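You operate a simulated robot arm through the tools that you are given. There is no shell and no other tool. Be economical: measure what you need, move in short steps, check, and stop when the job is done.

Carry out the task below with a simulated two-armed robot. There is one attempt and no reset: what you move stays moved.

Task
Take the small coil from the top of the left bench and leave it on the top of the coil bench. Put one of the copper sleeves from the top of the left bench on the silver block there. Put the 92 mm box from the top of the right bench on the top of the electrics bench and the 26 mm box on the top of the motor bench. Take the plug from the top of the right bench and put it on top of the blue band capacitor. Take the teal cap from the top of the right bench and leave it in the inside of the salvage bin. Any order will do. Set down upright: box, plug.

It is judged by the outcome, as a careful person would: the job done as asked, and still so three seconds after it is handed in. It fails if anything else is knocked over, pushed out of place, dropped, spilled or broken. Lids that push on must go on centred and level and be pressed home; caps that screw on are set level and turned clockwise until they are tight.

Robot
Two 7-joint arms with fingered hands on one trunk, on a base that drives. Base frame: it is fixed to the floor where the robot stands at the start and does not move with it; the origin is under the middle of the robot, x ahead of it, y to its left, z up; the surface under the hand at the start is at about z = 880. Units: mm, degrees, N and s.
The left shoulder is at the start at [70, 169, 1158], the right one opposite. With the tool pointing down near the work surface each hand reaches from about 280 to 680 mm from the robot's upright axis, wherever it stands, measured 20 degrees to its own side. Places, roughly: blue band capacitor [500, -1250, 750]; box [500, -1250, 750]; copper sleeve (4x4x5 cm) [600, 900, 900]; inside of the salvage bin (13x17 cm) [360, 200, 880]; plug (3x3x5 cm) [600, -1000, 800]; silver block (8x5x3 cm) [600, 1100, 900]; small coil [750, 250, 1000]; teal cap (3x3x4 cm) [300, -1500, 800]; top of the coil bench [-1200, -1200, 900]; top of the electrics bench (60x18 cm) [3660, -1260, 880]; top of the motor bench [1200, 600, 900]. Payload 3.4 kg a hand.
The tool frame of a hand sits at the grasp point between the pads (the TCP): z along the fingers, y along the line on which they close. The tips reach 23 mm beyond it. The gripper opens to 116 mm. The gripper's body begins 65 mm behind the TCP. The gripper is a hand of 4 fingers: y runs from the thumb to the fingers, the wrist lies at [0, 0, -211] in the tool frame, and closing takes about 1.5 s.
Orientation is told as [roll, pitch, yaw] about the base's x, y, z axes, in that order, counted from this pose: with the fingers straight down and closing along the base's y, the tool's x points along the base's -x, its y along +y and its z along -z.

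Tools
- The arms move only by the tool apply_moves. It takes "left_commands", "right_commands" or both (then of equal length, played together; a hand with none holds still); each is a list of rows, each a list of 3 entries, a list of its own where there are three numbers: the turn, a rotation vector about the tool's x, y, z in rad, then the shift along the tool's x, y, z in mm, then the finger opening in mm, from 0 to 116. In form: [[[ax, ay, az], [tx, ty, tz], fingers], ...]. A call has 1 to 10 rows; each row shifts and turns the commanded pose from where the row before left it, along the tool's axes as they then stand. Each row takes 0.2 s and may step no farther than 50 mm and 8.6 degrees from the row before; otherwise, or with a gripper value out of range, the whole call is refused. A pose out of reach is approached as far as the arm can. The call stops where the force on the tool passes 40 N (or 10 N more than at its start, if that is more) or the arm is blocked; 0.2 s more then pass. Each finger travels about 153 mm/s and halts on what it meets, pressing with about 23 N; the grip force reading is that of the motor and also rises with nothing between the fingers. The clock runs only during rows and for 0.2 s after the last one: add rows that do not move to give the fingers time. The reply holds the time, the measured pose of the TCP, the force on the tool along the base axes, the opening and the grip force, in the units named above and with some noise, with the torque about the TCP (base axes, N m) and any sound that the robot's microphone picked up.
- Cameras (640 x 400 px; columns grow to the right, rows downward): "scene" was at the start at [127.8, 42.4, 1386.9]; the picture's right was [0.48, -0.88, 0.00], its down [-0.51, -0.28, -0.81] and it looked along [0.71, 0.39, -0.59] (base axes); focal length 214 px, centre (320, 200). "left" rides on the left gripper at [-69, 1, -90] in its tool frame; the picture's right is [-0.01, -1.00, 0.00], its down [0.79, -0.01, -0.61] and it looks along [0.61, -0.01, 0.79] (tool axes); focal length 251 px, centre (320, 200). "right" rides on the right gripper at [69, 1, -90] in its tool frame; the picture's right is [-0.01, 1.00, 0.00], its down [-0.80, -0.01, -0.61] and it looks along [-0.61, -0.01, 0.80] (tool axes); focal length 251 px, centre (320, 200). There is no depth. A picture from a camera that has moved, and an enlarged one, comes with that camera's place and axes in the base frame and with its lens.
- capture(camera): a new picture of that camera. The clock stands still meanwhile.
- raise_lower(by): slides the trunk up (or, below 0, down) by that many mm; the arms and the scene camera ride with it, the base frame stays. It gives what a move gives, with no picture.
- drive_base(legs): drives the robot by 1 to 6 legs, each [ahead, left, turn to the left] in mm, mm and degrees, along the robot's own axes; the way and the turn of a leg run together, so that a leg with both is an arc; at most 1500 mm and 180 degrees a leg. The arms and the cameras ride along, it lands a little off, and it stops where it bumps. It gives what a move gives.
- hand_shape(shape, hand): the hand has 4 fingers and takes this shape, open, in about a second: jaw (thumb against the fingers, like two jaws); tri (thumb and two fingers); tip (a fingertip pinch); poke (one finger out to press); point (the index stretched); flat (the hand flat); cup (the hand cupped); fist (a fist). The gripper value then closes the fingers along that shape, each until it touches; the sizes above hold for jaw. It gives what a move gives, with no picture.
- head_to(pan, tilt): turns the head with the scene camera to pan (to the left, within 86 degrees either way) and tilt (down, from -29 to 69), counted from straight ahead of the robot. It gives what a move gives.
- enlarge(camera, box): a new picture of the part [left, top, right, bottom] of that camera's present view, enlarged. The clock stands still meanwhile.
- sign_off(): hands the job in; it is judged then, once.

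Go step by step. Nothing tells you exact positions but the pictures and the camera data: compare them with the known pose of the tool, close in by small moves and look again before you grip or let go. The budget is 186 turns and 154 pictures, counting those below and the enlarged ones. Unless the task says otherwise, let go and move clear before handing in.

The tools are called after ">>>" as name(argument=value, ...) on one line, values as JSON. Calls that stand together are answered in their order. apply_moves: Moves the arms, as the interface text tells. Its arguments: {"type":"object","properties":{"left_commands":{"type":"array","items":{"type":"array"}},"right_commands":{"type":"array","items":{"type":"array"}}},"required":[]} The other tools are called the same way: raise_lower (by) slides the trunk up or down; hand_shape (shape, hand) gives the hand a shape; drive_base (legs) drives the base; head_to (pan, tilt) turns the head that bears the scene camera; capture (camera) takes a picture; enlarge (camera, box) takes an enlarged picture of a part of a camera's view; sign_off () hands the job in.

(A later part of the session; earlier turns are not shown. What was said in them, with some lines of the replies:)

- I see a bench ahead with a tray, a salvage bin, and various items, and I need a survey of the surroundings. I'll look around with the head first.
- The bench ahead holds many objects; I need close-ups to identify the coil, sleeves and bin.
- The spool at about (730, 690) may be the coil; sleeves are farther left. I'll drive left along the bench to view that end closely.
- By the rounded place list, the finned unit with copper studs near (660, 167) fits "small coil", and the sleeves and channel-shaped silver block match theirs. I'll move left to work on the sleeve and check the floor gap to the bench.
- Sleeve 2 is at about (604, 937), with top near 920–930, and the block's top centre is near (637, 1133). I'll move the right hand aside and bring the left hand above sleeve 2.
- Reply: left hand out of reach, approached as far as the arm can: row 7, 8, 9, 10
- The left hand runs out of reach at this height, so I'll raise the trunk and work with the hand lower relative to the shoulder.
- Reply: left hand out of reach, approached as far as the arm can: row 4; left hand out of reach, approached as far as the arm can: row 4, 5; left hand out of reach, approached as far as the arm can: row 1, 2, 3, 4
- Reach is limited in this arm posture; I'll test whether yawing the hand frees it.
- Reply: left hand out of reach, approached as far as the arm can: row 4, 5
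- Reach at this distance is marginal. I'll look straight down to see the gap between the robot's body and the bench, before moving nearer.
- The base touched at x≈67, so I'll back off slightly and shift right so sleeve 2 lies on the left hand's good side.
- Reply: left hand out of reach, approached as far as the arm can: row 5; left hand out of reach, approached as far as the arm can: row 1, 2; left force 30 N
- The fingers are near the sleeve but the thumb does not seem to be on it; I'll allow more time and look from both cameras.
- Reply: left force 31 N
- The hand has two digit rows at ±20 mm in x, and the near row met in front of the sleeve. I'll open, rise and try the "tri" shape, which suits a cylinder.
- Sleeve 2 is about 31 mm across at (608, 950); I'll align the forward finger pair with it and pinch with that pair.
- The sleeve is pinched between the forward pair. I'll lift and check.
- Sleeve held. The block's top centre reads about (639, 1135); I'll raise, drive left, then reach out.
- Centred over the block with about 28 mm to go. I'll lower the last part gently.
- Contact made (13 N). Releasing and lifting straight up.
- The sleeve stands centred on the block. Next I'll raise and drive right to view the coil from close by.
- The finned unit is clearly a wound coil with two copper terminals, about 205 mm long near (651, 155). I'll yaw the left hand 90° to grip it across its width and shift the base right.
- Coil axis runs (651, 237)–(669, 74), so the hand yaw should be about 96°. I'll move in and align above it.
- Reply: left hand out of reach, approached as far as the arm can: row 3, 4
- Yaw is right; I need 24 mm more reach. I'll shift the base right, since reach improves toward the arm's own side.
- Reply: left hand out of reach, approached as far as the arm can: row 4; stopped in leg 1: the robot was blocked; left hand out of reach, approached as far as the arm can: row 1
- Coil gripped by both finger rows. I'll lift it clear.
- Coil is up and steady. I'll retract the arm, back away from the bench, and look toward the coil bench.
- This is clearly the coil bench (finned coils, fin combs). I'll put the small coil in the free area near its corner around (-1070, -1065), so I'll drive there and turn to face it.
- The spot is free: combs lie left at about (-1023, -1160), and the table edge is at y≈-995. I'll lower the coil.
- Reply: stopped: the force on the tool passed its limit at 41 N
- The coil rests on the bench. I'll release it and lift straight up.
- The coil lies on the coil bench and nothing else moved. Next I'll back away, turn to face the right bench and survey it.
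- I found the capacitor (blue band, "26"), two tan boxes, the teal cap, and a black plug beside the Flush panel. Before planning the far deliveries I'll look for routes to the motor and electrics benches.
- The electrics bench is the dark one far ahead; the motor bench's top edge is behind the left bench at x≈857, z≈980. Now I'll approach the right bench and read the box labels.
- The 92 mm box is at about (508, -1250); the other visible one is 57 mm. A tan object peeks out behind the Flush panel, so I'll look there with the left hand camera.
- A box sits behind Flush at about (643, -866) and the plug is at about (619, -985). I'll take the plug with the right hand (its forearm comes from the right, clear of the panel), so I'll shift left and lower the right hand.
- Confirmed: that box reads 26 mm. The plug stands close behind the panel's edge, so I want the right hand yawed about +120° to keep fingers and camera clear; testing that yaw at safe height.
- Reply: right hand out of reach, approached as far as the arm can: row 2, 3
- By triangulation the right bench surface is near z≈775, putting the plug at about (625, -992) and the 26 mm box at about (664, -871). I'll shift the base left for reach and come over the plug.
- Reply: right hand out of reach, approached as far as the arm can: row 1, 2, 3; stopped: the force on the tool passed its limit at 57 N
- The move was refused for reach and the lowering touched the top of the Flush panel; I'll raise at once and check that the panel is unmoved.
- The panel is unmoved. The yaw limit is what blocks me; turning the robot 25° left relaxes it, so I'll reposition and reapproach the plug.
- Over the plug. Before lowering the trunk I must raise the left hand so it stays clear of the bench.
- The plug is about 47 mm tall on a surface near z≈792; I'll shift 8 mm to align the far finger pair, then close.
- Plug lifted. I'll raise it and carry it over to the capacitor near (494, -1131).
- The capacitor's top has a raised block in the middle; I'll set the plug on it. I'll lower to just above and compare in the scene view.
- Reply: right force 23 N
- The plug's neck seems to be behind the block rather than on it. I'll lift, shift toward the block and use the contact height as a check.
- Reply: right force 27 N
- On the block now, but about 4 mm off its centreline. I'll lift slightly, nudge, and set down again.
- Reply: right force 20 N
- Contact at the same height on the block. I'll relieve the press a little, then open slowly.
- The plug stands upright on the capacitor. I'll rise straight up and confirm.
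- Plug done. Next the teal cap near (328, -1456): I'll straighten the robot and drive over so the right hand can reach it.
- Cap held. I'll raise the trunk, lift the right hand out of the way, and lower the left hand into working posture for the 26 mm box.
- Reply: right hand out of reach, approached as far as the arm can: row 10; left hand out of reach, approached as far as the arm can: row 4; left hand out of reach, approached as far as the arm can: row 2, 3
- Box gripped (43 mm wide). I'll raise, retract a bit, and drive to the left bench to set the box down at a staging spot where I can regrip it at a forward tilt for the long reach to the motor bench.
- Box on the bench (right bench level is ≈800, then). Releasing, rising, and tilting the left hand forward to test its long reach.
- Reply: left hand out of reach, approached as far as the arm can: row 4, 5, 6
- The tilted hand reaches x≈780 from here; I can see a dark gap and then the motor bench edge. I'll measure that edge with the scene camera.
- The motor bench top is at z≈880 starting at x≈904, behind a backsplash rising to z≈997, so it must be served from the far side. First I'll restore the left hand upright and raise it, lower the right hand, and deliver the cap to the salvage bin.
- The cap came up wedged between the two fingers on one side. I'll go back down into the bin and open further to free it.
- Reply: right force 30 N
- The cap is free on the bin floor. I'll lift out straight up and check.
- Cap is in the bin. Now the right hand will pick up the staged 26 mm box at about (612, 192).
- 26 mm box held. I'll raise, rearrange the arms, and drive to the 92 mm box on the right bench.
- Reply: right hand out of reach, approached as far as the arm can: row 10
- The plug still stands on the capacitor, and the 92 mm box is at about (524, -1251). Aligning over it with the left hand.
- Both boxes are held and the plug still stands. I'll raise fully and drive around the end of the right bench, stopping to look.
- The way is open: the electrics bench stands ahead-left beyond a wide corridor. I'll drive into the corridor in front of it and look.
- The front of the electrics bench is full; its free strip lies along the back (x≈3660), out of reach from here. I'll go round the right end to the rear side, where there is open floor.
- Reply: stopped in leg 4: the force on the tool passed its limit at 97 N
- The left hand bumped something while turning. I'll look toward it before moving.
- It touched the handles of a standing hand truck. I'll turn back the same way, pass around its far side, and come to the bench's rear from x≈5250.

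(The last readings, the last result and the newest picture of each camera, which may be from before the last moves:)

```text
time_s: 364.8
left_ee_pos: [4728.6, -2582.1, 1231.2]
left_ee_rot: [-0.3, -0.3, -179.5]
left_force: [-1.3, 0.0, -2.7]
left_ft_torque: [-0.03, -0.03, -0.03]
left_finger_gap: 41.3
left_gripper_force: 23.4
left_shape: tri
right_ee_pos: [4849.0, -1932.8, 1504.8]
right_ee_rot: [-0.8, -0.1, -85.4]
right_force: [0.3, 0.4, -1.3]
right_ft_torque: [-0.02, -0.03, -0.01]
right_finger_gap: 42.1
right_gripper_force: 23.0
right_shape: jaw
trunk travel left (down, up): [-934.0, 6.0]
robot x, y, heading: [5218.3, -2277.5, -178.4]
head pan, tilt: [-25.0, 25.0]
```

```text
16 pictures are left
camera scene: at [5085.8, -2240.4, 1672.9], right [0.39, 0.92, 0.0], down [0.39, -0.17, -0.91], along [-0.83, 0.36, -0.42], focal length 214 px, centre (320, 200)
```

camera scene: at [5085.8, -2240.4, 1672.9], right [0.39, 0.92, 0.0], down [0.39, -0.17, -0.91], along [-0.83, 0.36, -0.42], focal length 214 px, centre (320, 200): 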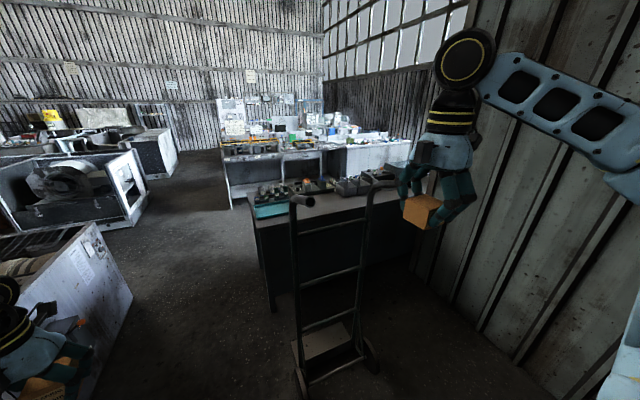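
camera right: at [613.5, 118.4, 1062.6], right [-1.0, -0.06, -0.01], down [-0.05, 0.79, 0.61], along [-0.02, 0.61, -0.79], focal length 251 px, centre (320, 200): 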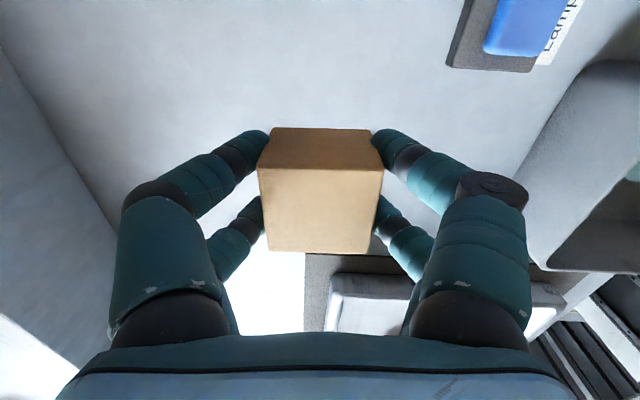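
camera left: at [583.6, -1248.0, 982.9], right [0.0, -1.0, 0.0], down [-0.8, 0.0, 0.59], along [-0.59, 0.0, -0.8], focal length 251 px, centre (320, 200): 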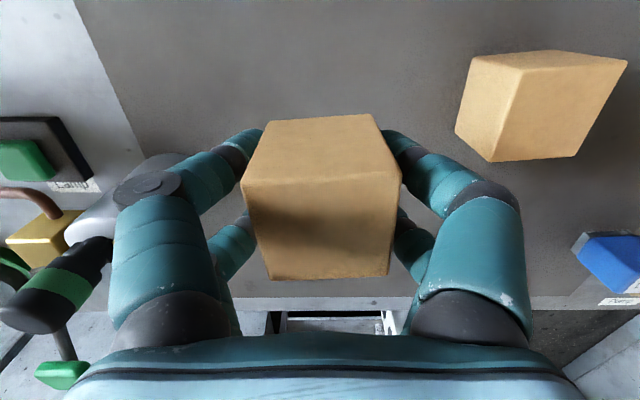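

The hand truck still stands. There's a 970 mm wide space between it and the shed wall; I'll come in along y≈-1180.

>>> drive_base(legs=[[0, 1, -2], [0, 1095, 0]])

>>> drive_base(legs=[[950, 0, 0]])

>>> head_to(pan=15, tilt=45)

>>> capture(camera="scene")

```text
time_s: 370.8
left_ee_pos: [4708.0, -3656.8, 1231.7]
left_ee_rot: [-0.3, -0.3, 178.1]
left_force: [-0.2, 0.1, -1.7]
left_ft_torque: [-0.01, -0.02, -0.02]
left_finger_gap: 41.3
left_gripper_force: 23.1
left_shape: tri
right_ee_pos: [4855.0, -3012.0, 1505.1]
right_ee_rot: [-0.9, -0.2, -87.6]
right_force: [-0.4, 0.2, -2.0]
right_ft_torque: [0.01, -0.02, 0.01]
right_finger_gap: 42.1
right_gripper_force: 23.1
right_shape: jaw
trunk travel left (down, up): [-934.0, 6.0]
robot x, y, heading: [5213.1, -3371.6, 179.6]
head pan, tilt: [-25.0, 25.0]
```

```text
time_s: 374.9
left_ee_pos: [3913.3, -3647.3, 1227.0]
left_ee_rot: [-0.3, 0.3, 178.3]
left_force: [-0.6, -0.2, -2.7]
left_ft_torque: [-0.01, -0.03, -0.01]
left_finger_gap: 41.4
left_gripper_force: 23.5
left_shape: tri
right_ee_pos: [4055.5, -3002.9, 1502.3]
right_ee_rot: [-0.4, -0.2, -87.7]
right_force: [-0.2, 0.0, -1.9]
right_ft_torque: [-0.02, -0.03, -0.02]
right_finger_gap: 42.2
right_gripper_force: 22.5
right_shape: jaw
trunk travel left (down, up): [-934.0, 6.0]
robot x, y, heading: [4425.7, -3359.2, 179.8]
head pan, tilt: [-25.0, 25.0]
stopped in leg 1: the robot was blocked; the commanded pose is now the measured one
```

```text
time_s: 376.0
left_ee_pos: [3922.1, -3647.6, 1230.5]
left_ee_rot: [-0.2, -0.3, 178.4]
left_force: [-0.1, -0.4, -2.0]
left_ft_torque: [-0.01, 0.01, -0.03]
left_finger_gap: 41.3
left_gripper_force: 23.2
left_shape: tri
right_ee_pos: [4068.9, -3003.6, 1504.8]
right_ee_rot: [-0.9, 0.0, -87.5]
right_force: [0.3, 0.0, -1.6]
right_ft_torque: [0.0, 0.01, 0.0]
right_finger_gap: 42.1
right_gripper_force: 23.0
right_shape: jaw
trunk travel left (down, up): [-934.0, 6.0]
robot x, y, heading: [4426.1, -3356.9, 179.5]
head pan, tilt: [15.0, 45.0]
```

```text
15 pictures are left
camera scene: at [4297.4, -3379.5, 1642.6], right [-0.25, 0.97, 0.0], down [0.68, 0.18, -0.71], along [-0.69, -0.18, -0.71], focal length 214 px, centre (320, 200)
```

scene: 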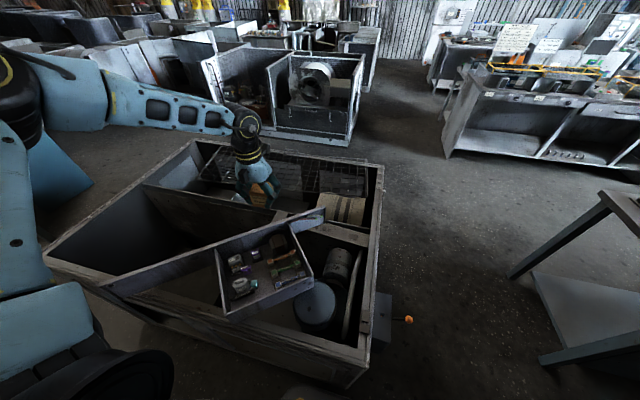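

I sent the sideways leg the wrong way and nudged against the open chest; nothing seems displaced. I'll back off and go the correct direction.

>>> drive_base(legs=[[-800, 0, 0], [0, -1500, 0], [0, -675, 0]])

>>> drive_base(legs=[[850, 0, 0]])

>>> capture(camera="scene")

```text
time_s: 390.7
left_ee_pos: [4765.9, -1473.0, 1228.7]
left_ee_rot: [-0.4, -0.2, 178.2]
left_force: [-0.3, 0.0, -2.4]
left_ft_torque: [0.01, 0.03, 0.0]
left_finger_gap: 41.3
left_gripper_force: 23.4
left_shape: tri
right_ee_pos: [4913.4, -829.0, 1504.6]
right_ee_rot: [-0.8, 0.1, -87.7]
right_force: [-0.3, -0.6, -1.1]
right_ft_torque: [0.0, -0.01, 0.02]
right_finger_gap: 42.0
right_gripper_force: 22.8
right_shape: jaw
trunk travel left (down, up): [-934.0, 6.0]
robot x, y, heading: [5271.3, -1186.6, 179.5]
head pan, tilt: [15.0, 45.0]
```

```text
time_s: 395.3
left_ee_pos: [3900.0, -1459.7, 1229.9]
left_ee_rot: [-0.2, -0.2, 178.1]
left_force: [-0.4, -1.1, -2.5]
left_ft_torque: [0.03, -0.01, -0.01]
left_finger_gap: 41.5
left_gripper_force: 23.0
left_shape: tri
right_ee_pos: [4048.1, -816.5, 1505.8]
right_ee_rot: [-0.9, -0.1, -87.7]
right_force: [0.5, 0.8, -0.7]
right_ft_torque: [-0.01, -0.01, 0.0]
right_finger_gap: 42.1
right_gripper_force: 22.7
right_shape: jaw
trunk travel left (down, up): [-934.0, 6.0]
robot x, y, heading: [4401.2, -1174.6, 179.2]
head pan, tilt: [15.0, 45.0]
```

```text
14 pictures are left
camera scene: at [4276.1, -1193.3, 1642.5], right [-0.25, 0.97, 0.0], down [0.68, 0.17, -0.71], along [-0.69, -0.17, -0.71], focal length 214 px, centre (320, 200)
```

scene: 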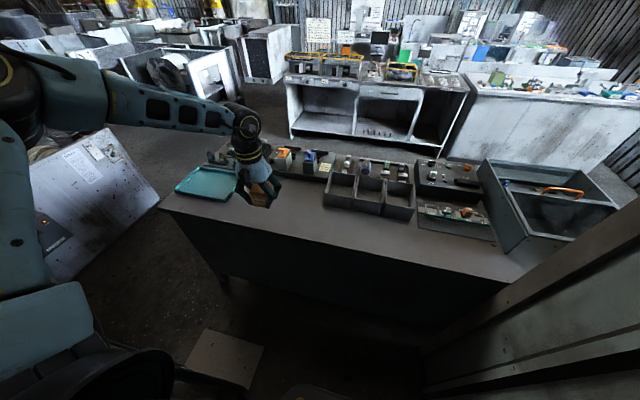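

The rear strip of the electrics bench is free and within reach. I'll move in and lower the 92 mm box there.

>>> drive_base(legs=[[228, -30, 0]])

>>> raise_lower(by=-230)

>>> capture(camera="left")

```text
time_s: 397.1
left_ee_pos: [3678.8, -1449.2, 1226.8]
left_ee_rot: [-1.6, -0.8, 177.9]
left_force: [0.3, -0.8, -2.4]
left_ft_torque: [-0.01, -0.01, -0.03]
left_finger_gap: 41.6
left_gripper_force: 23.1
left_shape: tri
right_ee_pos: [3831.8, -811.9, 1514.0]
right_ee_rot: [-1.2, 1.3, -87.9]
right_force: [-0.4, -0.3, -1.2]
right_ft_torque: [-0.02, 0.02, -0.01]
right_finger_gap: 42.1
right_gripper_force: 23.0
right_shape: jaw
trunk travel left (down, up): [-934.0, 6.0]
robot x, y, heading: [4172.4, -1140.1, 179.2]
head pan, tilt: [15.0, 45.0]
```

```text
time_s: 399.5
left_ee_pos: [3671.5, -1449.2, 991.0]
left_ee_rot: [-1.7, -0.3, 177.9]
left_force: [0.2, -0.4, -2.5]
left_ft_torque: [0.02, 0.0, 0.0]
left_finger_gap: 41.7
left_gripper_force: 23.0
left_shape: tri
right_ee_pos: [3823.1, -813.7, 1284.9]
right_ee_rot: [-0.9, 1.5, -87.9]
right_force: [-0.9, -0.3, 0.8]
right_ft_torque: [-0.01, 0.01, 0.01]
right_finger_gap: 42.2
right_gripper_force: 22.9
right_shape: jaw
trunk travel left (down, up): [-704.0, 236.0]
robot x, y, heading: [4174.9, -1139.3, 179.0]
head pan, tilt: [15.0, 45.0]
```

```text
13 pictures are left
camera left: at [3603.0, -1448.0, 1082.1], right [0.03, 1.0, 0.03], down [0.8, -0.04, 0.6], along [0.6, 0.01, -0.8], focal length 251 px, centre (320, 200)
```

left: 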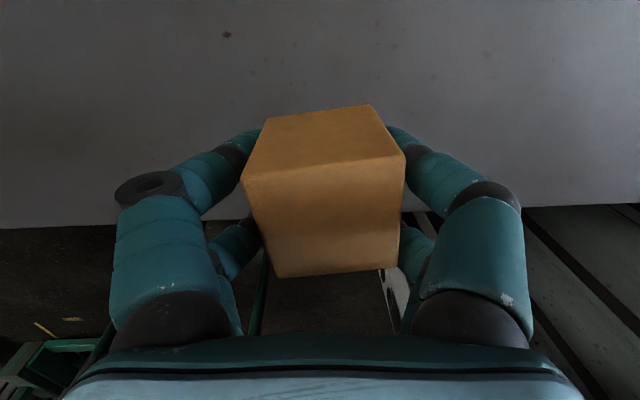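

>>> raise_lower(by=-66)

>>> raise_lower(by=-5)

>>> raise_lower(by=-4)

>>> raise_lower(by=-3)

```text
time_s: 400.5
left_ee_pos: [3672.2, -1447.7, 925.8]
left_ee_rot: [-1.9, -0.3, 177.9]
left_force: [0.1, 0.6, -2.2]
left_ft_torque: [-0.02, -0.02, 0.01]
left_finger_gap: 41.5
left_gripper_force: 22.9
left_shape: tri
right_ee_pos: [3822.2, -813.4, 1218.2]
right_ee_rot: [-0.8, 1.5, -88.1]
right_force: [-0.6, 0.3, -1.8]
right_ft_torque: [0.02, 0.01, 0.01]
right_finger_gap: 42.2
right_gripper_force: 23.1
right_shape: jaw
trunk travel left (down, up): [-638.0, 302.0]
robot x, y, heading: [4173.9, -1141.4, 179.1]
head pan, tilt: [15.0, 45.0]
```

```text
time_s: 401.1
left_ee_pos: [3671.9, -1447.1, 921.9]
left_ee_rot: [-1.8, -0.4, 177.9]
left_force: [0.0, 0.0, -2.0]
left_ft_torque: [0.0, -0.03, 0.01]
left_finger_gap: 41.3
left_gripper_force: 23.0
left_shape: tri
right_ee_pos: [3823.0, -813.1, 1214.5]
right_ee_rot: [-0.9, 1.7, -88.0]
right_force: [-0.5, -0.4, -0.7]
right_ft_torque: [-0.01, 0.01, 0.02]
right_finger_gap: 42.0
right_gripper_force: 22.7
right_shape: jaw
trunk travel left (down, up): [-633.0, 307.0]
robot x, y, heading: [4177.3, -1140.0, 179.1]
head pan, tilt: [15.0, 45.0]
```

```text
time_s: 401.6
left_ee_pos: [3672.1, -1448.4, 918.8]
left_ee_rot: [-1.8, -0.4, 177.9]
left_force: [-0.1, 0.3, -2.6]
left_ft_torque: [-0.02, 0.02, -0.02]
left_finger_gap: 41.6
left_gripper_force: 23.3
left_shape: tri
right_ee_pos: [3822.9, -812.3, 1209.7]
right_ee_rot: [-0.9, 1.7, -87.9]
right_force: [-0.2, -0.3, -0.8]
right_ft_torque: [-0.01, 0.02, 0.0]
right_finger_gap: 42.3
right_gripper_force: 23.0
right_shape: jaw
trunk travel left (down, up): [-629.0, 311.0]
robot x, y, heading: [4177.2, -1142.2, 179.2]
head pan, tilt: [15.0, 45.0]
```

```text
time_s: 402.1
left_ee_pos: [3671.5, -1448.5, 914.9]
left_ee_rot: [-1.9, -0.4, 178.0]
left_force: [-1.3, 0.9, -2.4]
left_ft_torque: [-0.02, -0.02, 0.0]
left_finger_gap: 41.6
left_gripper_force: 23.2
left_shape: tri
right_ee_pos: [3823.2, -813.0, 1208.5]
right_ee_rot: [-0.9, 1.6, -87.8]
right_force: [-0.6, -0.3, -1.0]
right_ft_torque: [0.01, -0.03, -0.01]
right_finger_gap: 42.3
right_gripper_force: 23.3
right_shape: jaw
trunk travel left (down, up): [-626.0, 314.0]
robot x, y, heading: [4177.5, -1143.8, 179.4]
head pan, tilt: [15.0, 45.0]
```

>>> raise_lower(by=-4)

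>>> raise_lower(by=-4)

>>> raise_lower(by=-4)

```text
time_s: 402.6
left_ee_pos: [3672.2, -1447.0, 910.6]
left_ee_rot: [-1.9, -0.4, 177.9]
left_force: [-0.2, -0.5, -1.8]
left_ft_torque: [0.01, -0.04, 0.01]
left_finger_gap: 41.6
left_gripper_force: 22.9
left_shape: tri
right_ee_pos: [3822.8, -813.2, 1203.6]
right_ee_rot: [-0.9, 1.6, -87.9]
right_force: [-0.6, 0.3, -1.5]
right_ft_torque: [-0.04, 0.0, 0.0]
right_finger_gap: 42.4
right_gripper_force: 23.4
right_shape: jaw
trunk travel left (down, up): [-622.0, 318.0]
robot x, y, heading: [4178.5, -1139.1, 179.3]
head pan, tilt: [15.0, 45.0]
```

```text
time_s: 403.2
left_ee_pos: [3672.8, -1446.5, 908.5]
left_ee_rot: [-1.8, -0.6, 178.0]
left_force: [1.1, -0.4, 15.7]
left_ft_torque: [-0.04, 0.17, 0.11]
left_finger_gap: 41.5
left_gripper_force: 22.9
left_shape: tri
right_ee_pos: [3823.3, -813.0, 1200.4]
right_ee_rot: [-0.9, 1.7, -88.0]
right_force: [0.2, -0.4, -1.8]
right_ft_torque: [-0.01, 0.0, -0.01]
right_finger_gap: 42.0
right_gripper_force: 23.2
right_shape: jaw
trunk travel left (down, up): [-618.0, 322.0]
robot x, y, heading: [4176.4, -1145.7, 179.4]
head pan, tilt: [15.0, 45.0]
```

```text
time_s: 403.7
left_ee_pos: [3673.0, -1448.7, 906.7]
left_ee_rot: [-1.9, -0.8, 178.1]
left_force: [-3.8, 0.2, 36.8]
left_ft_torque: [0.08, 0.5, -0.22]
left_finger_gap: 42.4
left_gripper_force: 23.0
left_shape: tri
right_ee_pos: [3823.1, -813.1, 1196.9]
right_ee_rot: [-1.1, 1.5, -87.7]
right_force: [-0.7, 0.8, -0.7]
right_ft_torque: [-0.01, 0.0, 0.03]
right_finger_gap: 42.0
right_gripper_force: 23.0
right_shape: jaw
trunk travel left (down, up): [-614.0, 326.0]
robot x, y, heading: [4175.3, -1139.6, 179.1]
head pan, tilt: [15.0, 45.0]
```

The box is on the bench. I'll release it, rise, and check that it stands upright.

>>> raise_lower(by=3)

>>> apply_moves(left_commands=[[[0, 0, 0], [0, 0, 0], 50], [[0, 0, 0], [0, 0, 0], 62], [[0, 0, 0], [0, 0, 0], 75], [[0, 0, 0], [0, 0, 0], 90], [[0, 0, 0], [0, 0, 0], 90]])

>>> raise_lower(by=200)

>>> capture(camera="left")

```text
time_s: 404.2
left_ee_pos: [3672.5, -1449.1, 906.9]
left_ee_rot: [-1.9, -0.5, 178.0]
left_force: [-3.7, -2.5, 44.5]
left_ft_torque: [0.07, 0.53, -0.3]
left_finger_gap: 42.8
left_gripper_force: 23.9
left_shape: tri
right_ee_pos: [3823.2, -813.0, 1197.1]
right_ee_rot: [-0.8, 1.4, -87.9]
right_force: [-0.1, -0.7, -1.1]
right_ft_torque: [0.05, -0.02, 0.0]
right_finger_gap: 42.0
right_gripper_force: 23.3
right_shape: jaw
trunk travel left (down, up): [-617.0, 323.0]
robot x, y, heading: [4177.2, -1137.7, 179.5]
head pan, tilt: [15.0, 45.0]
```

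```text
time_s: 405.4
left_ee_pos: [3671.3, -1446.0, 904.5]
left_ee_rot: [-1.9, -0.3, 177.8]
left_force: [-0.2, 11.8, 31.7]
left_ft_torque: [-0.93, -0.03, 0.03]
left_finger_gap: 78.8
left_gripper_force: 0.1
left_shape: tri
right_ee_pos: [3822.9, -812.2, 1197.2]
right_ee_rot: [-0.9, 1.6, -88.0]
right_force: [1.0, 0.5, -1.4]
right_ft_torque: [0.02, 0.01, -0.03]
right_finger_gap: 42.0
right_gripper_force: 23.2
right_shape: jaw
trunk travel left (down, up): [-617.0, 323.0]
robot x, y, heading: [4176.8, -1142.0, 179.0]
head pan, tilt: [15.0, 45.0]
```

```text
time_s: 407.6
left_ee_pos: [3670.6, -1448.9, 1105.5]
left_ee_rot: [-1.6, -0.2, 178.0]
left_force: [0.9, 1.0, -0.3]
left_ft_torque: [-0.02, -0.03, -0.01]
left_finger_gap: 89.7
left_gripper_force: 0.0
left_shape: tri
right_ee_pos: [3819.1, -813.9, 1396.2]
right_ee_rot: [-0.7, 1.5, -87.9]
right_force: [0.5, -0.5, -1.6]
right_ft_torque: [0.01, -0.01, -0.02]
right_finger_gap: 42.0
right_gripper_force: 23.1
right_shape: jaw
trunk travel left (down, up): [-817.0, 123.0]
robot x, y, heading: [4180.3, -1142.7, 179.0]
head pan, tilt: [15.0, 45.0]
```

```text
12 pictures are left
camera left: at [3600.4, -1448.3, 1195.1], right [0.03, 1.0, 0.03], down [0.8, -0.04, 0.6], along [0.6, 0.01, -0.8], focal length 251 px, centre (320, 200)
```

left: 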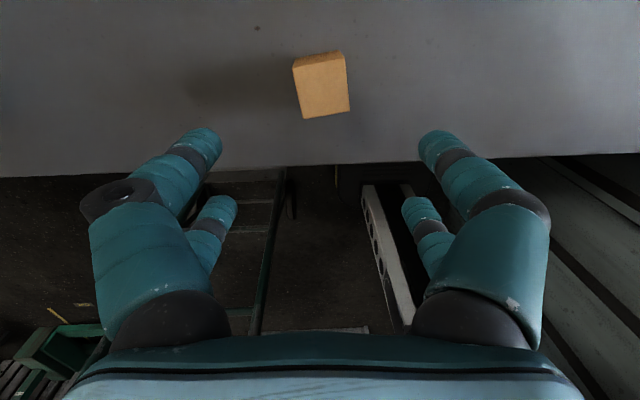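

The 92 mm box stands on the electrics bench. Now back out the same way and round to the corridor behind the motor bench with the 26 mm box.

>>> raise_lower(by=115)

>>> drive_base(legs=[[-1030, 0, 1], [0, 1500, 0], [0, 90, 0], [1500, 0, 0], [1400, 0, 0], [0, -1200, 0]])

>>> head_to(pan=-30, tilt=25)

>>> capture(camera="scene")

```text
time_s: 409.1
left_ee_pos: [3670.2, -1448.8, 1221.8]
left_ee_rot: [-1.7, -0.3, 177.8]
left_force: [0.7, 0.5, 0.1]
left_ft_torque: [0.01, 0.0, -0.03]
left_finger_gap: 89.8
left_gripper_force: 0.1
left_shape: tri
right_ee_pos: [3820.7, -812.7, 1510.6]
right_ee_rot: [-0.8, 1.3, -87.9]
right_force: [0.2, -0.5, -1.0]
right_ft_torque: [-0.02, 0.02, -0.02]
right_finger_gap: 42.2
right_gripper_force: 22.6
right_shape: jaw
trunk travel left (down, up): [-932.0, 8.0]
robot x, y, heading: [4177.6, -1138.9, 179.1]
head pan, tilt: [15.0, 45.0]
```

```text
time_s: 409.9
left_ee_pos: [3675.5, -1451.2, 1220.5]
left_ee_rot: [-1.4, -0.1, 178.1]
left_force: [0.1, 0.6, 0.4]
left_ft_torque: [0.01, 0.02, 0.03]
left_finger_gap: 89.9
left_gripper_force: 0.0
left_shape: tri
right_ee_pos: [3821.5, -814.3, 1510.2]
right_ee_rot: [-0.7, 1.5, -87.5]
right_force: [0.0, -0.2, -0.9]
right_ft_torque: [0.05, 0.01, 0.0]
right_finger_gap: 42.0
right_gripper_force: 23.3
right_shape: jaw
trunk travel left (down, up): [-932.0, 8.0]
robot x, y, heading: [4184.3, -1144.4, 179.5]
head pan, tilt: [15.0, 45.0]
stopped in leg 1: the robot was blocked; the commanded pose is now the measured one
```

```text
time_s: 411.0
left_ee_pos: [3675.6, -1450.2, 1219.9]
left_ee_rot: [-1.5, -0.1, 178.1]
left_force: [0.8, 0.0, -0.5]
left_ft_torque: [-0.01, 0.03, 0.04]
left_finger_gap: 89.6
left_gripper_force: 0.1
left_shape: tri
right_ee_pos: [3820.8, -813.4, 1509.3]
right_ee_rot: [-0.6, 1.5, -87.8]
right_force: [-0.7, 0.1, -1.6]
right_ft_torque: [0.0, -0.01, -0.01]
right_finger_gap: 41.8
right_gripper_force: 23.2
right_shape: jaw
trunk travel left (down, up): [-932.0, 8.0]
robot x, y, heading: [4183.8, -1142.1, 179.2]
head pan, tilt: [-30.0, 25.0]
```

```text
11 pictures are left
camera scene: at [4048.2, -1126.1, 1671.2], right [0.51, 0.86, 0.02], down [0.37, -0.2, -0.91], along [-0.78, 0.47, -0.42], focal length 214 px, centre (320, 200)
```

scene: 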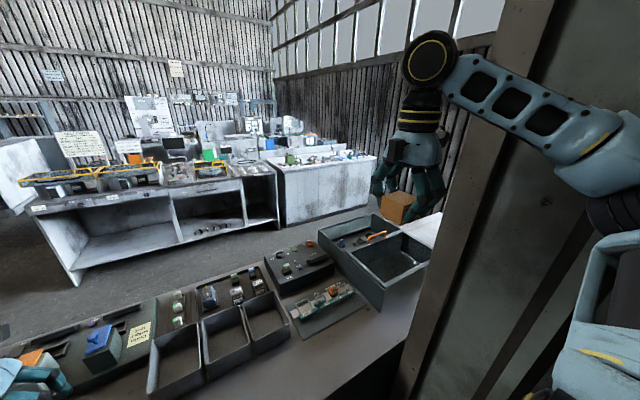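

The right arm is against the shed corner post, which explains the slight tilt. I'll shift away from it first, then back out.

>>> drive_base(legs=[[0, 45, 0]])

>>> drive_base(legs=[[-400, 0, 0]])

```text
time_s: 411.9
left_ee_pos: [3677.3, -1471.6, 1229.3]
left_ee_rot: [-0.2, -0.2, 178.0]
left_force: [0.1, 0.8, -1.2]
left_ft_torque: [-0.03, 0.01, 0.02]
left_finger_gap: 89.6
left_gripper_force: 0.0
left_shape: tri
right_ee_pos: [3825.5, -827.3, 1503.2]
right_ee_rot: [-0.9, 0.2, -87.7]
right_force: [-1.4, 0.4, -1.2]
right_ft_torque: [-0.02, -0.04, -0.02]
right_finger_gap: 41.9
right_gripper_force: 23.1
right_shape: jaw
trunk travel left (down, up): [-932.0, 8.0]
robot x, y, heading: [4183.1, -1185.2, 179.4]
head pan, tilt: [-30.0, 25.0]
```

```text
time_s: 414.4
left_ee_pos: [4067.4, -1478.3, 1226.5]
left_ee_rot: [-0.3, -0.1, 178.2]
left_force: [-0.3, 0.1, 0.2]
left_ft_torque: [-0.03, -0.05, -0.02]
left_finger_gap: 89.6
left_gripper_force: 0.0
left_shape: tri
right_ee_pos: [4214.3, -835.6, 1502.8]
right_ee_rot: [-0.8, 0.2, -87.5]
right_force: [0.3, -0.6, -1.6]
right_ft_torque: [-0.03, -0.04, 0.0]
right_finger_gap: 41.9
right_gripper_force: 23.2
right_shape: jaw
trunk travel left (down, up): [-932.0, 8.0]
robot x, y, heading: [4580.7, -1187.7, 179.2]
head pan, tilt: [-30.0, 25.0]
```

>>> drive_base(legs=[[-640, 0, 0], [0, 1500, 0], [0, 40, 0], [1500, 0, 0], [1400, 0, 0], [0, -1200, 0]])

>>> capture(camera="scene")

```text
time_s: 445.0
left_ee_pos: [1800.6, -1821.0, 1226.4]
left_ee_rot: [-0.5, -0.3, 178.4]
left_force: [0.0, -0.8, 0.9]
left_ft_torque: [0.0, 0.0, 0.01]
left_finger_gap: 89.4
left_gripper_force: 0.2
left_shape: tri
right_ee_pos: [1946.0, -1178.8, 1504.2]
right_ee_rot: [-0.9, 0.3, -87.5]
right_force: [-0.5, -0.1, -2.2]
right_ft_torque: [0.02, 0.0, 0.0]
right_finger_gap: 42.2
right_gripper_force: 22.6
right_shape: jaw
trunk travel left (down, up): [-932.0, 8.0]
robot x, y, heading: [2305.3, -1533.0, 179.7]
head pan, tilt: [-30.0, 25.0]
```

```text
10 pictures are left
camera scene: at [2174.9, -1485.8, 1671.0], right [0.5, 0.86, 0.0], down [0.36, -0.21, -0.91], along [-0.78, 0.46, -0.42], focal length 214 px, centre (320, 200)
```

scene: 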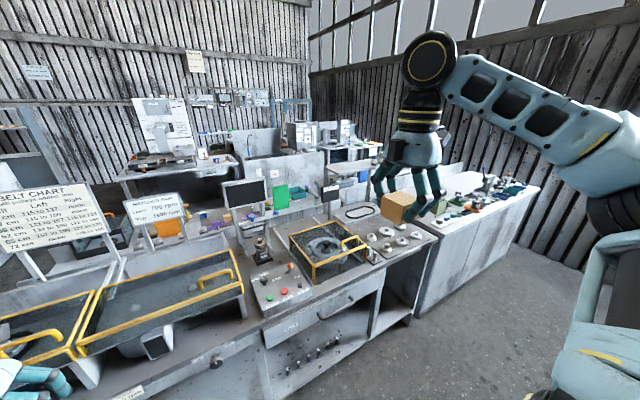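

The motor bench's rear edge is at x≈1560, reachable from this corridor. I'll tuck the left hand back and up, lower the right hand, and move beside it.

>>> apply_moves(left_commands=[[[0, 0, 0], [22, 0, -26], 90], [[0, 0, 0], [22, 0, -26], 90], [[0, 0, 0], [22, 0, -26], 90], [[0, 0, 0], [22, 0, -26], 90], [[0, 0, 0], [22, 0, -26], 90], [[0, 0, 0], [22, 0, -26], 90], [[0, 0, 0], [20, 0, -26], 90], [[0, 0, 0], [20, 0, -26], 90], [[0, 0, 0], [20, 0, -26], 90]], right_commands=[[[0, 0, 0], [0, 0, 30], 20], [[0, 0, 0], [0, 0, 30], 20], [[0, 0, 0], [0, 0, 30], 20], [[0, 0, 0], [0, 0, 30], 20], [[0, 0, 0], [0, 0, 30], 20], [[0, 0, 0], [0, 0, 30], 20], [[0, 0, 0], [0, 0, 30], 20], [[0, 0, 0], [0, 0, 30], 20], [[0, 0, 0], [0, 0, 30], 20]])

>>> drive_base(legs=[[0, -1435, 0]])

>>> drive_base(legs=[[380, 0, 0]])

>>> head_to(pan=-25, tilt=38)

>>> capture(camera="scene")

```text
time_s: 447.0
left_ee_pos: [1997.0, -1827.5, 1460.4]
left_ee_rot: [-0.3, -0.3, 178.4]
left_force: [0.6, -0.5, 0.6]
left_ft_torque: [-0.02, 0.0, 0.0]
left_finger_gap: 89.8
left_gripper_force: 0.0
left_shape: tri
right_ee_pos: [1941.6, -1174.6, 1234.7]
right_ee_rot: [-1.0, 0.3, -87.4]
right_force: [0.8, -0.7, -1.1]
right_ft_torque: [0.0, -0.02, 0.04]
right_finger_gap: 41.9
right_gripper_force: 22.3
right_shape: jaw
trunk travel left (down, up): [-932.0, 8.0]
robot x, y, heading: [2303.3, -1530.8, 179.8]
head pan, tilt: [-30.0, 25.0]
```

```text
time_s: 454.3
left_ee_pos: [1999.7, -377.6, 1461.0]
left_ee_rot: [-0.4, -0.3, 179.0]
left_force: [0.0, 0.1, -0.3]
left_ft_torque: [0.01, 0.02, -0.02]
left_finger_gap: 89.6
left_gripper_force: 0.1
left_shape: tri
right_ee_pos: [1935.7, 276.9, 1233.3]
right_ee_rot: [-0.9, 0.3, -86.6]
right_force: [-1.0, -0.2, -2.3]
right_ft_torque: [0.02, 0.01, -0.02]
right_finger_gap: 42.0
right_gripper_force: 23.3
right_shape: jaw
trunk travel left (down, up): [-932.0, 8.0]
robot x, y, heading: [2302.5, -71.4, -179.6]
head pan, tilt: [-30.0, 25.0]
```

```text
time_s: 456.6
left_ee_pos: [1626.7, -376.6, 1463.0]
left_ee_rot: [-0.3, -0.5, 178.9]
left_force: [0.6, 0.0, 0.3]
left_ft_torque: [-0.01, 0.0, -0.03]
left_finger_gap: 89.8
left_gripper_force: 0.1
left_shape: tri
right_ee_pos: [1564.5, 275.0, 1234.0]
right_ee_rot: [-1.0, 0.3, -86.7]
right_force: [0.2, 0.0, -1.3]
right_ft_torque: [-0.01, 0.01, -0.01]
right_finger_gap: 41.8
right_gripper_force: 23.2
right_shape: jaw
trunk travel left (down, up): [-932.0, 8.0]
robot x, y, heading: [1928.4, -78.9, -179.7]
head pan, tilt: [-30.0, 25.0]
```

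```text
time_s: 457.4
left_ee_pos: [1622.9, -375.7, 1461.7]
left_ee_rot: [-0.3, -0.2, 178.9]
left_force: [0.5, 0.2, -0.4]
left_ft_torque: [-0.03, 0.01, -0.03]
left_finger_gap: 89.8
left_gripper_force: 0.0
left_shape: tri
right_ee_pos: [1562.0, 275.5, 1234.9]
right_ee_rot: [-1.0, 0.3, -86.8]
right_force: [0.5, -0.4, -1.2]
right_ft_torque: [0.0, 0.03, -0.02]
right_finger_gap: 42.0
right_gripper_force: 23.2
right_shape: jaw
trunk travel left (down, up): [-932.0, 8.0]
robot x, y, heading: [1928.9, -74.3, -179.6]
head pan, tilt: [-25.0, 38.0]
```

```text
9 pictures are left
camera scene: at [1801.2, -40.8, 1650.7], right [0.42, 0.91, 0.0], down [0.56, -0.26, -0.79], along [-0.72, 0.33, -0.62], focal length 214 px, centre (320, 200)
```

scene: 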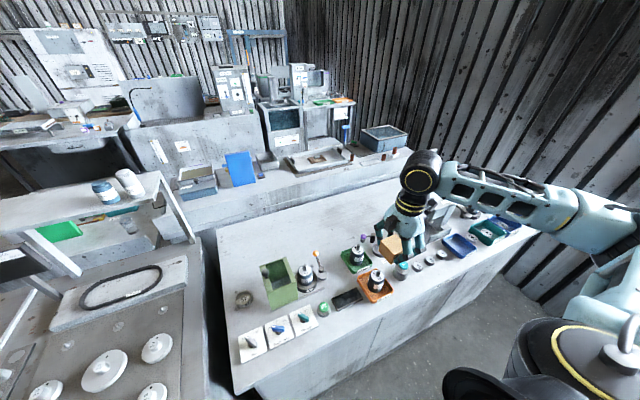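

I can see free top beyond the rear items, around (1205, 240). I'll close in and extend the right arm over them.

>>> drive_base(legs=[[132, 35, 0]])

>>> apply_moves(right_commands=[[[0, 0, 0], [0, -40, 0], 20], [[0, 0, 0], [0, -40, 0], 20], [[0, 0, 0], [0, -40, 0], 20], [[0, 0, 0], [0, -40, 0], 20], [[0, 0, 0], [0, -35, 0], 20], [[0, 0, 0], [0, -25, 0], 20]])

>>> capture(camera="right")

```text
time_s: 458.8
left_ee_pos: [1501.0, -409.8, 1459.4]
left_ee_rot: [-0.3, 0.0, 178.8]
left_force: [-0.5, 0.0, -0.4]
left_ft_torque: [0.01, -0.04, -0.02]
left_finger_gap: 89.6
left_gripper_force: 0.0
left_shape: tri
right_ee_pos: [1442.2, 243.4, 1233.2]
right_ee_rot: [-0.7, 0.3, -86.9]
right_force: [-0.3, -0.4, -1.4]
right_ft_torque: [0.03, -0.05, -0.04]
right_finger_gap: 41.7
right_gripper_force: 23.0
right_shape: jaw
trunk travel left (down, up): [-932.0, 8.0]
robot x, y, heading: [1817.7, -105.6, -179.8]
head pan, tilt: [-25.0, 38.0]
stopped in leg 1: the robot was blocked; the commanded pose is now the measured one
```

```text
time_s: 460.2
left_ee_pos: [1504.2, -410.7, 1460.6]
left_ee_rot: [-0.3, -0.1, 178.8]
left_force: [0.1, -0.1, 0.4]
left_ft_torque: [-0.01, -0.04, 0.03]
left_finger_gap: 89.8
left_gripper_force: 0.0
left_shape: tri
right_ee_pos: [1225.5, 231.4, 1237.8]
right_ee_rot: [-0.7, 0.3, -86.8]
right_force: [0.2, 0.7, -0.6]
right_ft_torque: [0.03, -0.01, 0.02]
right_finger_gap: 41.9
right_gripper_force: 22.9
right_shape: jaw
trunk travel left (down, up): [-932.0, 8.0]
robot x, y, heading: [1813.4, -110.7, -179.9]
head pan, tilt: [-25.0, 38.0]
```

```text
8 pictures are left
camera right: at [1223.9, 299.5, 1328.0], right [1.0, 0.04, -0.01], down [0.04, -0.8, 0.6], along [0.02, -0.6, -0.8], focal length 251 px, centre (320, 200)
```

right: 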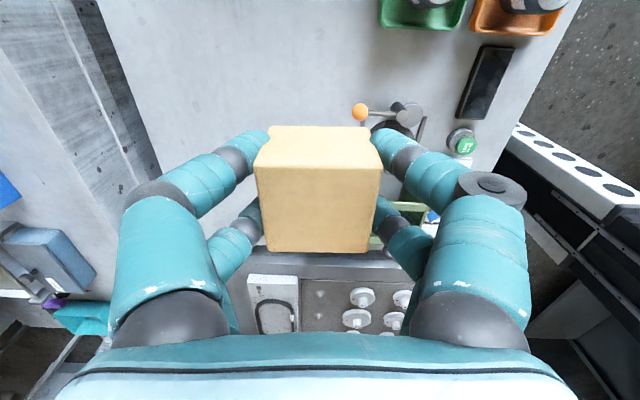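

>>> apply_moves(right_commands=[[[0, 0, 0], [8, -13, 0], 20], [[0, 0, 0], [7, -12, 0], 20], [[0, 0, 0], [0, 0, 0], 20]])

>>> raise_lower(by=-220)

>>> capture(camera="right")

```text
time_s: 461.0
left_ee_pos: [1507.5, -406.9, 1460.9]
left_ee_rot: [-0.3, -0.4, 178.9]
left_force: [0.2, -0.6, -0.1]
left_ft_torque: [0.0, 0.0, 0.0]
left_finger_gap: 89.7
left_gripper_force: 0.0
left_shape: tri
right_ee_pos: [1205.3, 238.1, 1239.7]
right_ee_rot: [-0.9, 0.3, -85.9]
right_force: [-0.8, -0.1, -1.5]
right_ft_torque: [0.0, 0.0, 0.05]
right_finger_gap: 42.0
right_gripper_force: 23.3
right_shape: jaw
right hand out of reach, approached as far as the arm can: row 2
trunk travel left (down, up): [-932.0, 8.0]
robot x, y, heading: [1818.1, -108.6, -179.8]
head pan, tilt: [-25.0, 38.0]
```

```text
time_s: 463.3
left_ee_pos: [1506.9, -408.8, 1240.6]
left_ee_rot: [-0.3, -0.2, 178.8]
left_force: [-0.4, -0.2, 0.9]
left_ft_torque: [0.04, -0.02, 0.01]
left_finger_gap: 89.6
left_gripper_force: 0.0
left_shape: tri
right_ee_pos: [1204.8, 239.1, 1018.0]
right_ee_rot: [-0.8, 0.3, -85.9]
right_force: [0.6, 0.3, -0.6]
right_ft_torque: [0.04, -0.02, 0.0]
right_finger_gap: 41.6
right_gripper_force: 23.2
right_shape: jaw
trunk travel left (down, up): [-712.0, 228.0]
robot x, y, heading: [1811.4, -110.0, -179.8]
head pan, tilt: [-25.0, 38.0]
```

```text
7 pictures are left
camera right: at [1202.3, 306.8, 1108.6], right [1.0, 0.06, -0.01], down [0.06, -0.8, 0.6], along [0.03, -0.6, -0.8], focal length 251 px, centre (320, 200)
```

right: 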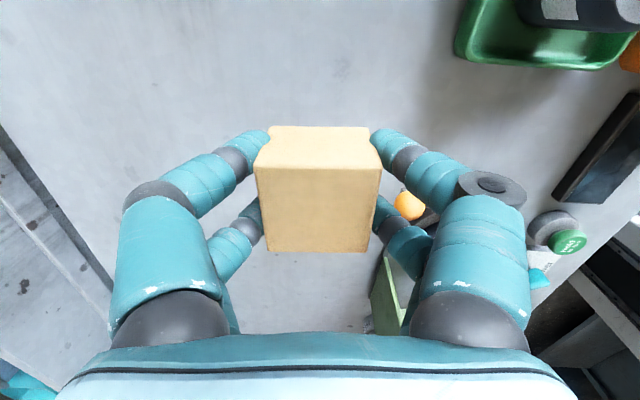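

>>> raise_lower(by=-95)

>>> raise_lower(by=-4)

>>> raise_lower(by=-4)

>>> raise_lower(by=-3)

```text
time_s: 464.6
left_ee_pos: [1507.3, -407.4, 1145.4]
left_ee_rot: [-0.4, -0.3, 178.8]
left_force: [0.5, -0.2, -0.1]
left_ft_torque: [0.03, 0.0, 0.0]
left_finger_gap: 89.7
left_gripper_force: 0.1
left_shape: tri
right_ee_pos: [1205.6, 239.0, 922.7]
right_ee_rot: [-0.7, 0.3, -85.8]
right_force: [-0.1, 0.1, -0.7]
right_ft_torque: [-0.02, -0.01, 0.07]
right_finger_gap: 41.6
right_gripper_force: 23.2
right_shape: jaw
trunk travel left (down, up): [-617.0, 323.0]
robot x, y, heading: [1813.0, -109.8, -179.8]
head pan, tilt: [-25.0, 38.0]
```

```text
time_s: 465.1
left_ee_pos: [1506.9, -407.4, 1142.1]
left_ee_rot: [-0.3, -0.2, 178.8]
left_force: [0.0, -0.2, 0.2]
left_ft_torque: [-0.01, 0.01, 0.02]
left_finger_gap: 89.8
left_gripper_force: 0.0
left_shape: tri
right_ee_pos: [1205.3, 238.3, 919.1]
right_ee_rot: [-0.8, 0.3, -86.0]
right_force: [-0.7, 0.7, -1.8]
right_ft_torque: [0.02, -0.02, -0.01]
right_finger_gap: 42.0
right_gripper_force: 23.0
right_shape: jaw
trunk travel left (down, up): [-613.0, 327.0]
robot x, y, heading: [1813.2, -110.2, -179.8]
head pan, tilt: [-25.0, 38.0]
```

```text
time_s: 465.6
left_ee_pos: [1506.7, -407.1, 1138.0]
left_ee_rot: [-0.3, -0.2, 178.8]
left_force: [0.4, -0.1, 0.4]
left_ft_torque: [0.01, -0.01, 0.03]
left_finger_gap: 89.8
left_gripper_force: 0.1
left_shape: tri
right_ee_pos: [1204.5, 239.4, 915.2]
right_ee_rot: [-0.8, 0.3, -85.8]
right_force: [-0.1, -0.1, -1.2]
right_ft_torque: [-0.01, 0.0, 0.0]
right_finger_gap: 41.7
right_gripper_force: 23.1
right_shape: jaw
trunk travel left (down, up): [-609.0, 331.0]
robot x, y, heading: [1810.9, -110.3, -180.1]
head pan, tilt: [-25.0, 38.0]
```

```text
time_s: 466.2
left_ee_pos: [1506.8, -407.9, 1135.4]
left_ee_rot: [-0.3, -0.3, 178.7]
left_force: [-0.6, 0.2, -0.1]
left_ft_torque: [0.02, -0.02, -0.03]
left_finger_gap: 89.6
left_gripper_force: 0.0
left_shape: tri
right_ee_pos: [1205.3, 239.1, 912.2]
right_ee_rot: [-0.9, 0.3, -85.9]
right_force: [0.6, 0.3, 0.7]
right_ft_torque: [-0.03, -0.02, -0.01]
right_finger_gap: 41.8
right_gripper_force: 23.2
right_shape: jaw
trunk travel left (down, up): [-606.0, 334.0]
robot x, y, heading: [1813.8, -111.6, -180.1]
head pan, tilt: [-25.0, 38.0]
```

>>> raise_lower(by=-3)

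>>> raise_lower(by=-3)

```text
time_s: 466.7
left_ee_pos: [1509.1, -409.3, 1131.6]
left_ee_rot: [-0.4, -0.3, 178.8]
left_force: [-0.3, 0.3, 0.2]
left_ft_torque: [0.0, 0.02, 0.03]
left_finger_gap: 89.8
left_gripper_force: 0.2
left_shape: tri
right_ee_pos: [1205.7, 238.0, 911.3]
right_ee_rot: [-1.1, 0.4, -85.8]
right_force: [-4.0, 3.2, 15.9]
right_ft_torque: [0.0, -0.03, 0.02]
right_finger_gap: 42.1
right_gripper_force: 23.6
right_shape: jaw
trunk travel left (down, up): [-603.0, 337.0]
robot x, y, heading: [1814.4, -108.2, -180.0]
head pan, tilt: [-25.0, 38.0]
```

```text
time_s: 467.2
left_ee_pos: [1509.5, -410.1, 1129.2]
left_ee_rot: [-0.3, -0.5, 178.8]
left_force: [0.3, -0.4, 0.3]
left_ft_torque: [-0.02, 0.0, 0.03]
left_finger_gap: 89.5
left_gripper_force: 0.1
left_shape: tri
right_ee_pos: [1207.3, 238.8, 910.9]
right_ee_rot: [-1.2, 0.4, -86.0]
right_force: [-8.3, 7.4, 34.2]
right_ft_torque: [0.03, 0.31, 0.01]
right_finger_gap: 43.7
right_gripper_force: 23.3
right_shape: jaw
trunk travel left (down, up): [-600.0, 340.0]
robot x, y, heading: [1811.3, -109.2, -179.8]
head pan, tilt: [-25.0, 38.0]
```

The box is down on the motor bench. Easing off, releasing with a small opening, and rising.

>>> raise_lower(by=4)

>>> apply_moves(right_commands=[[[0, 0, 0], [0, 0, 0], 48], [[0, 0, 0], [0, 0, 0], 55], [[0, 0, 0], [0, 0, 0], 60], [[0, 0, 0], [0, 0, 0], 60]])

>>> raise_lower(by=200)

>>> capture(camera="right")

```text
time_s: 467.7
left_ee_pos: [1509.3, -409.1, 1133.5]
left_ee_rot: [-0.4, -0.4, 178.7]
left_force: [0.7, -0.9, 0.2]
left_ft_torque: [-0.04, 0.02, -0.03]
left_finger_gap: 89.8
left_gripper_force: 0.1
left_shape: tri
right_ee_pos: [1208.6, 237.7, 911.8]
right_ee_rot: [-0.9, 0.4, -85.9]
right_force: [-1.0, 3.0, 15.7]
right_ft_torque: [-0.01, 0.21, -0.06]
right_finger_gap: 43.5
right_gripper_force: 22.7
right_shape: jaw
trunk travel left (down, up): [-604.0, 336.0]
robot x, y, heading: [1810.7, -113.1, -179.9]
head pan, tilt: [-25.0, 38.0]
```

```text
time_s: 468.7
left_ee_pos: [1506.5, -407.7, 1130.9]
left_ee_rot: [-0.3, -0.2, 178.8]
left_force: [-0.2, 0.9, 0.1]
left_ft_torque: [-0.01, 0.0, 0.03]
left_finger_gap: 89.5
left_gripper_force: 0.0
left_shape: tri
right_ee_pos: [1204.1, 239.1, 909.7]
right_ee_rot: [-0.8, 0.3, -85.8]
right_force: [-0.2, 1.1, -0.4]
right_ft_torque: [0.0, 0.0, 0.0]
right_finger_gap: 59.5
right_gripper_force: 0.0
right_shape: jaw
trunk travel left (down, up): [-604.0, 336.0]
robot x, y, heading: [1809.8, -109.3, -179.9]
head pan, tilt: [-25.0, 38.0]
```

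```text
time_s: 470.9
left_ee_pos: [1506.7, -409.1, 1333.1]
left_ee_rot: [-0.4, -0.2, 178.7]
left_force: [-0.1, 0.1, 0.4]
left_ft_torque: [-0.02, -0.01, 0.0]
left_finger_gap: 89.6
left_gripper_force: 0.0
left_shape: tri
right_ee_pos: [1204.5, 238.0, 1110.4]
right_ee_rot: [-0.8, 0.3, -85.9]
right_force: [0.0, 0.2, -0.1]
right_ft_torque: [0.03, -0.02, -0.01]
right_finger_gap: 59.5
right_gripper_force: 0.1
right_shape: jaw
trunk travel left (down, up): [-804.0, 136.0]
robot x, y, heading: [1812.7, -109.5, -180.0]
head pan, tilt: [-25.0, 38.0]
```

```text
6 pictures are left
camera right: at [1202.3, 306.7, 1200.6], right [1.0, 0.06, -0.01], down [0.06, -0.8, 0.6], along [0.03, -0.6, -0.8], focal length 251 px, centre (320, 200)
```

right: 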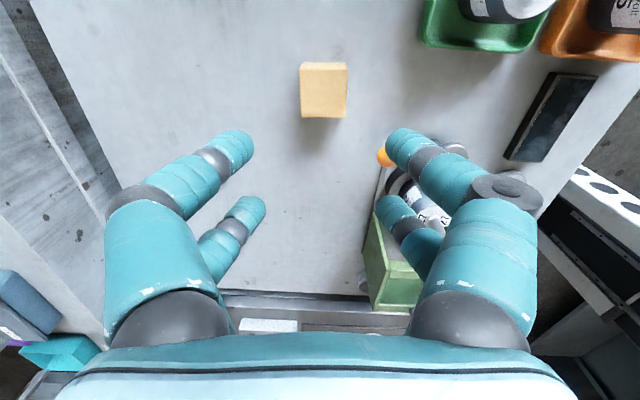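

The 26 mm box stands upright on the motor bench. I'll raise and back clear before handing in.

>>> raise_lower(by=125)

>>> drive_base(legs=[[-450, 0, 0]])

>>> enlarge(camera="scene", box=[160, 80, 480, 280])

```text
time_s: 472.4
left_ee_pos: [1507.2, -407.9, 1457.6]
left_ee_rot: [-0.3, -0.2, 178.9]
left_force: [0.0, 0.0, 0.0]
left_ft_torque: [-0.03, 0.01, -0.03]
left_finger_gap: 89.7
left_gripper_force: 0.1
left_shape: tri
right_ee_pos: [1205.0, 238.3, 1234.5]
right_ee_rot: [-0.8, 0.3, -85.9]
right_force: [0.9, -0.5, 0.1]
right_ft_torque: [-0.03, 0.03, -0.01]
right_finger_gap: 59.6
right_gripper_force: 0.0
right_shape: jaw
trunk travel left (down, up): [-929.0, 11.0]
robot x, y, heading: [1812.8, -107.7, -179.9]
head pan, tilt: [-25.0, 38.0]
```

```text
time_s: 475.2
left_ee_pos: [1955.5, -407.4, 1457.1]
left_ee_rot: [-0.3, 0.0, 178.8]
left_force: [0.1, 0.3, -0.2]
left_ft_torque: [0.04, -0.05, 0.02]
left_finger_gap: 89.9
left_gripper_force: 0.0
left_shape: tri
right_ee_pos: [1653.0, 239.1, 1233.6]
right_ee_rot: [-0.7, 0.3, -85.8]
right_force: [-0.2, 0.4, -0.4]
right_ft_torque: [0.0, -0.02, 0.02]
right_finger_gap: 59.2
right_gripper_force: 0.0
right_shape: jaw
trunk travel left (down, up): [-929.0, 11.0]
robot x, y, heading: [2266.3, -110.8, -179.7]
head pan, tilt: [-25.0, 38.0]
```

```text
2.00 times, centred on (320, 180) of scene
camera zoom: at [2134.5, -72.7, 1647.4], right [0.42, 0.91, 0.0], down [0.56, -0.26, -0.79], along [-0.71, 0.33, -0.62], focal length 429 px, centre (320, 240)
```

zoom: 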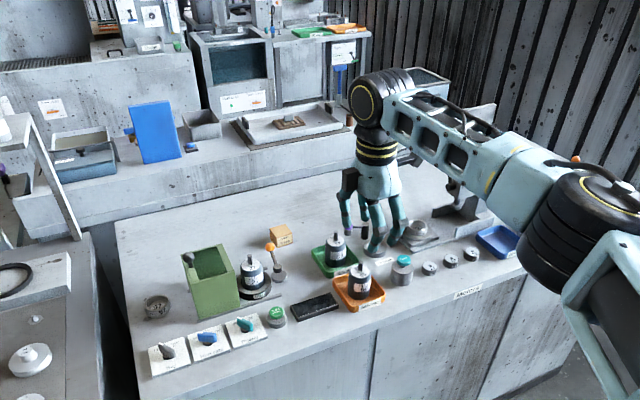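

The motor bench is in order, with the box standing free of the other items, and both hands are empty and clear. Handing in.

>>> sign_off()

```text
The job is handed in.
```

I finished all six placements and handed the job in.

- **Small coil:** it lies on the coil bench.
- **Copper sleeve:** it stands centred on the silver block on the left bench.
- **92 mm box:** it stands upright on the rear strip of the electrics bench.
- **26 mm box:** it stands upright on the motor bench.
- **Plug:** it stands upright on the raised block on top of the blue band capacitor.
- **Teal cap:** it is inside the salvage bin.

I bumped a few things on the way:

- **Flush panel:** a finger pressed on its top edge with up to 57 N. It looked unmoved in the pictures.
- **Hand truck:** the left hand hit its handles with a force of 97 N. The truck was still standing when I looked.
- **Open chest and shed:** the base touched the open chest, and the right arm leaned against the shed corner. I saw nothing out of place at either.
- **Cap in the bin:** it stuck to the fingers on the first release, so I lowered it back in and freed it on the bin floor.
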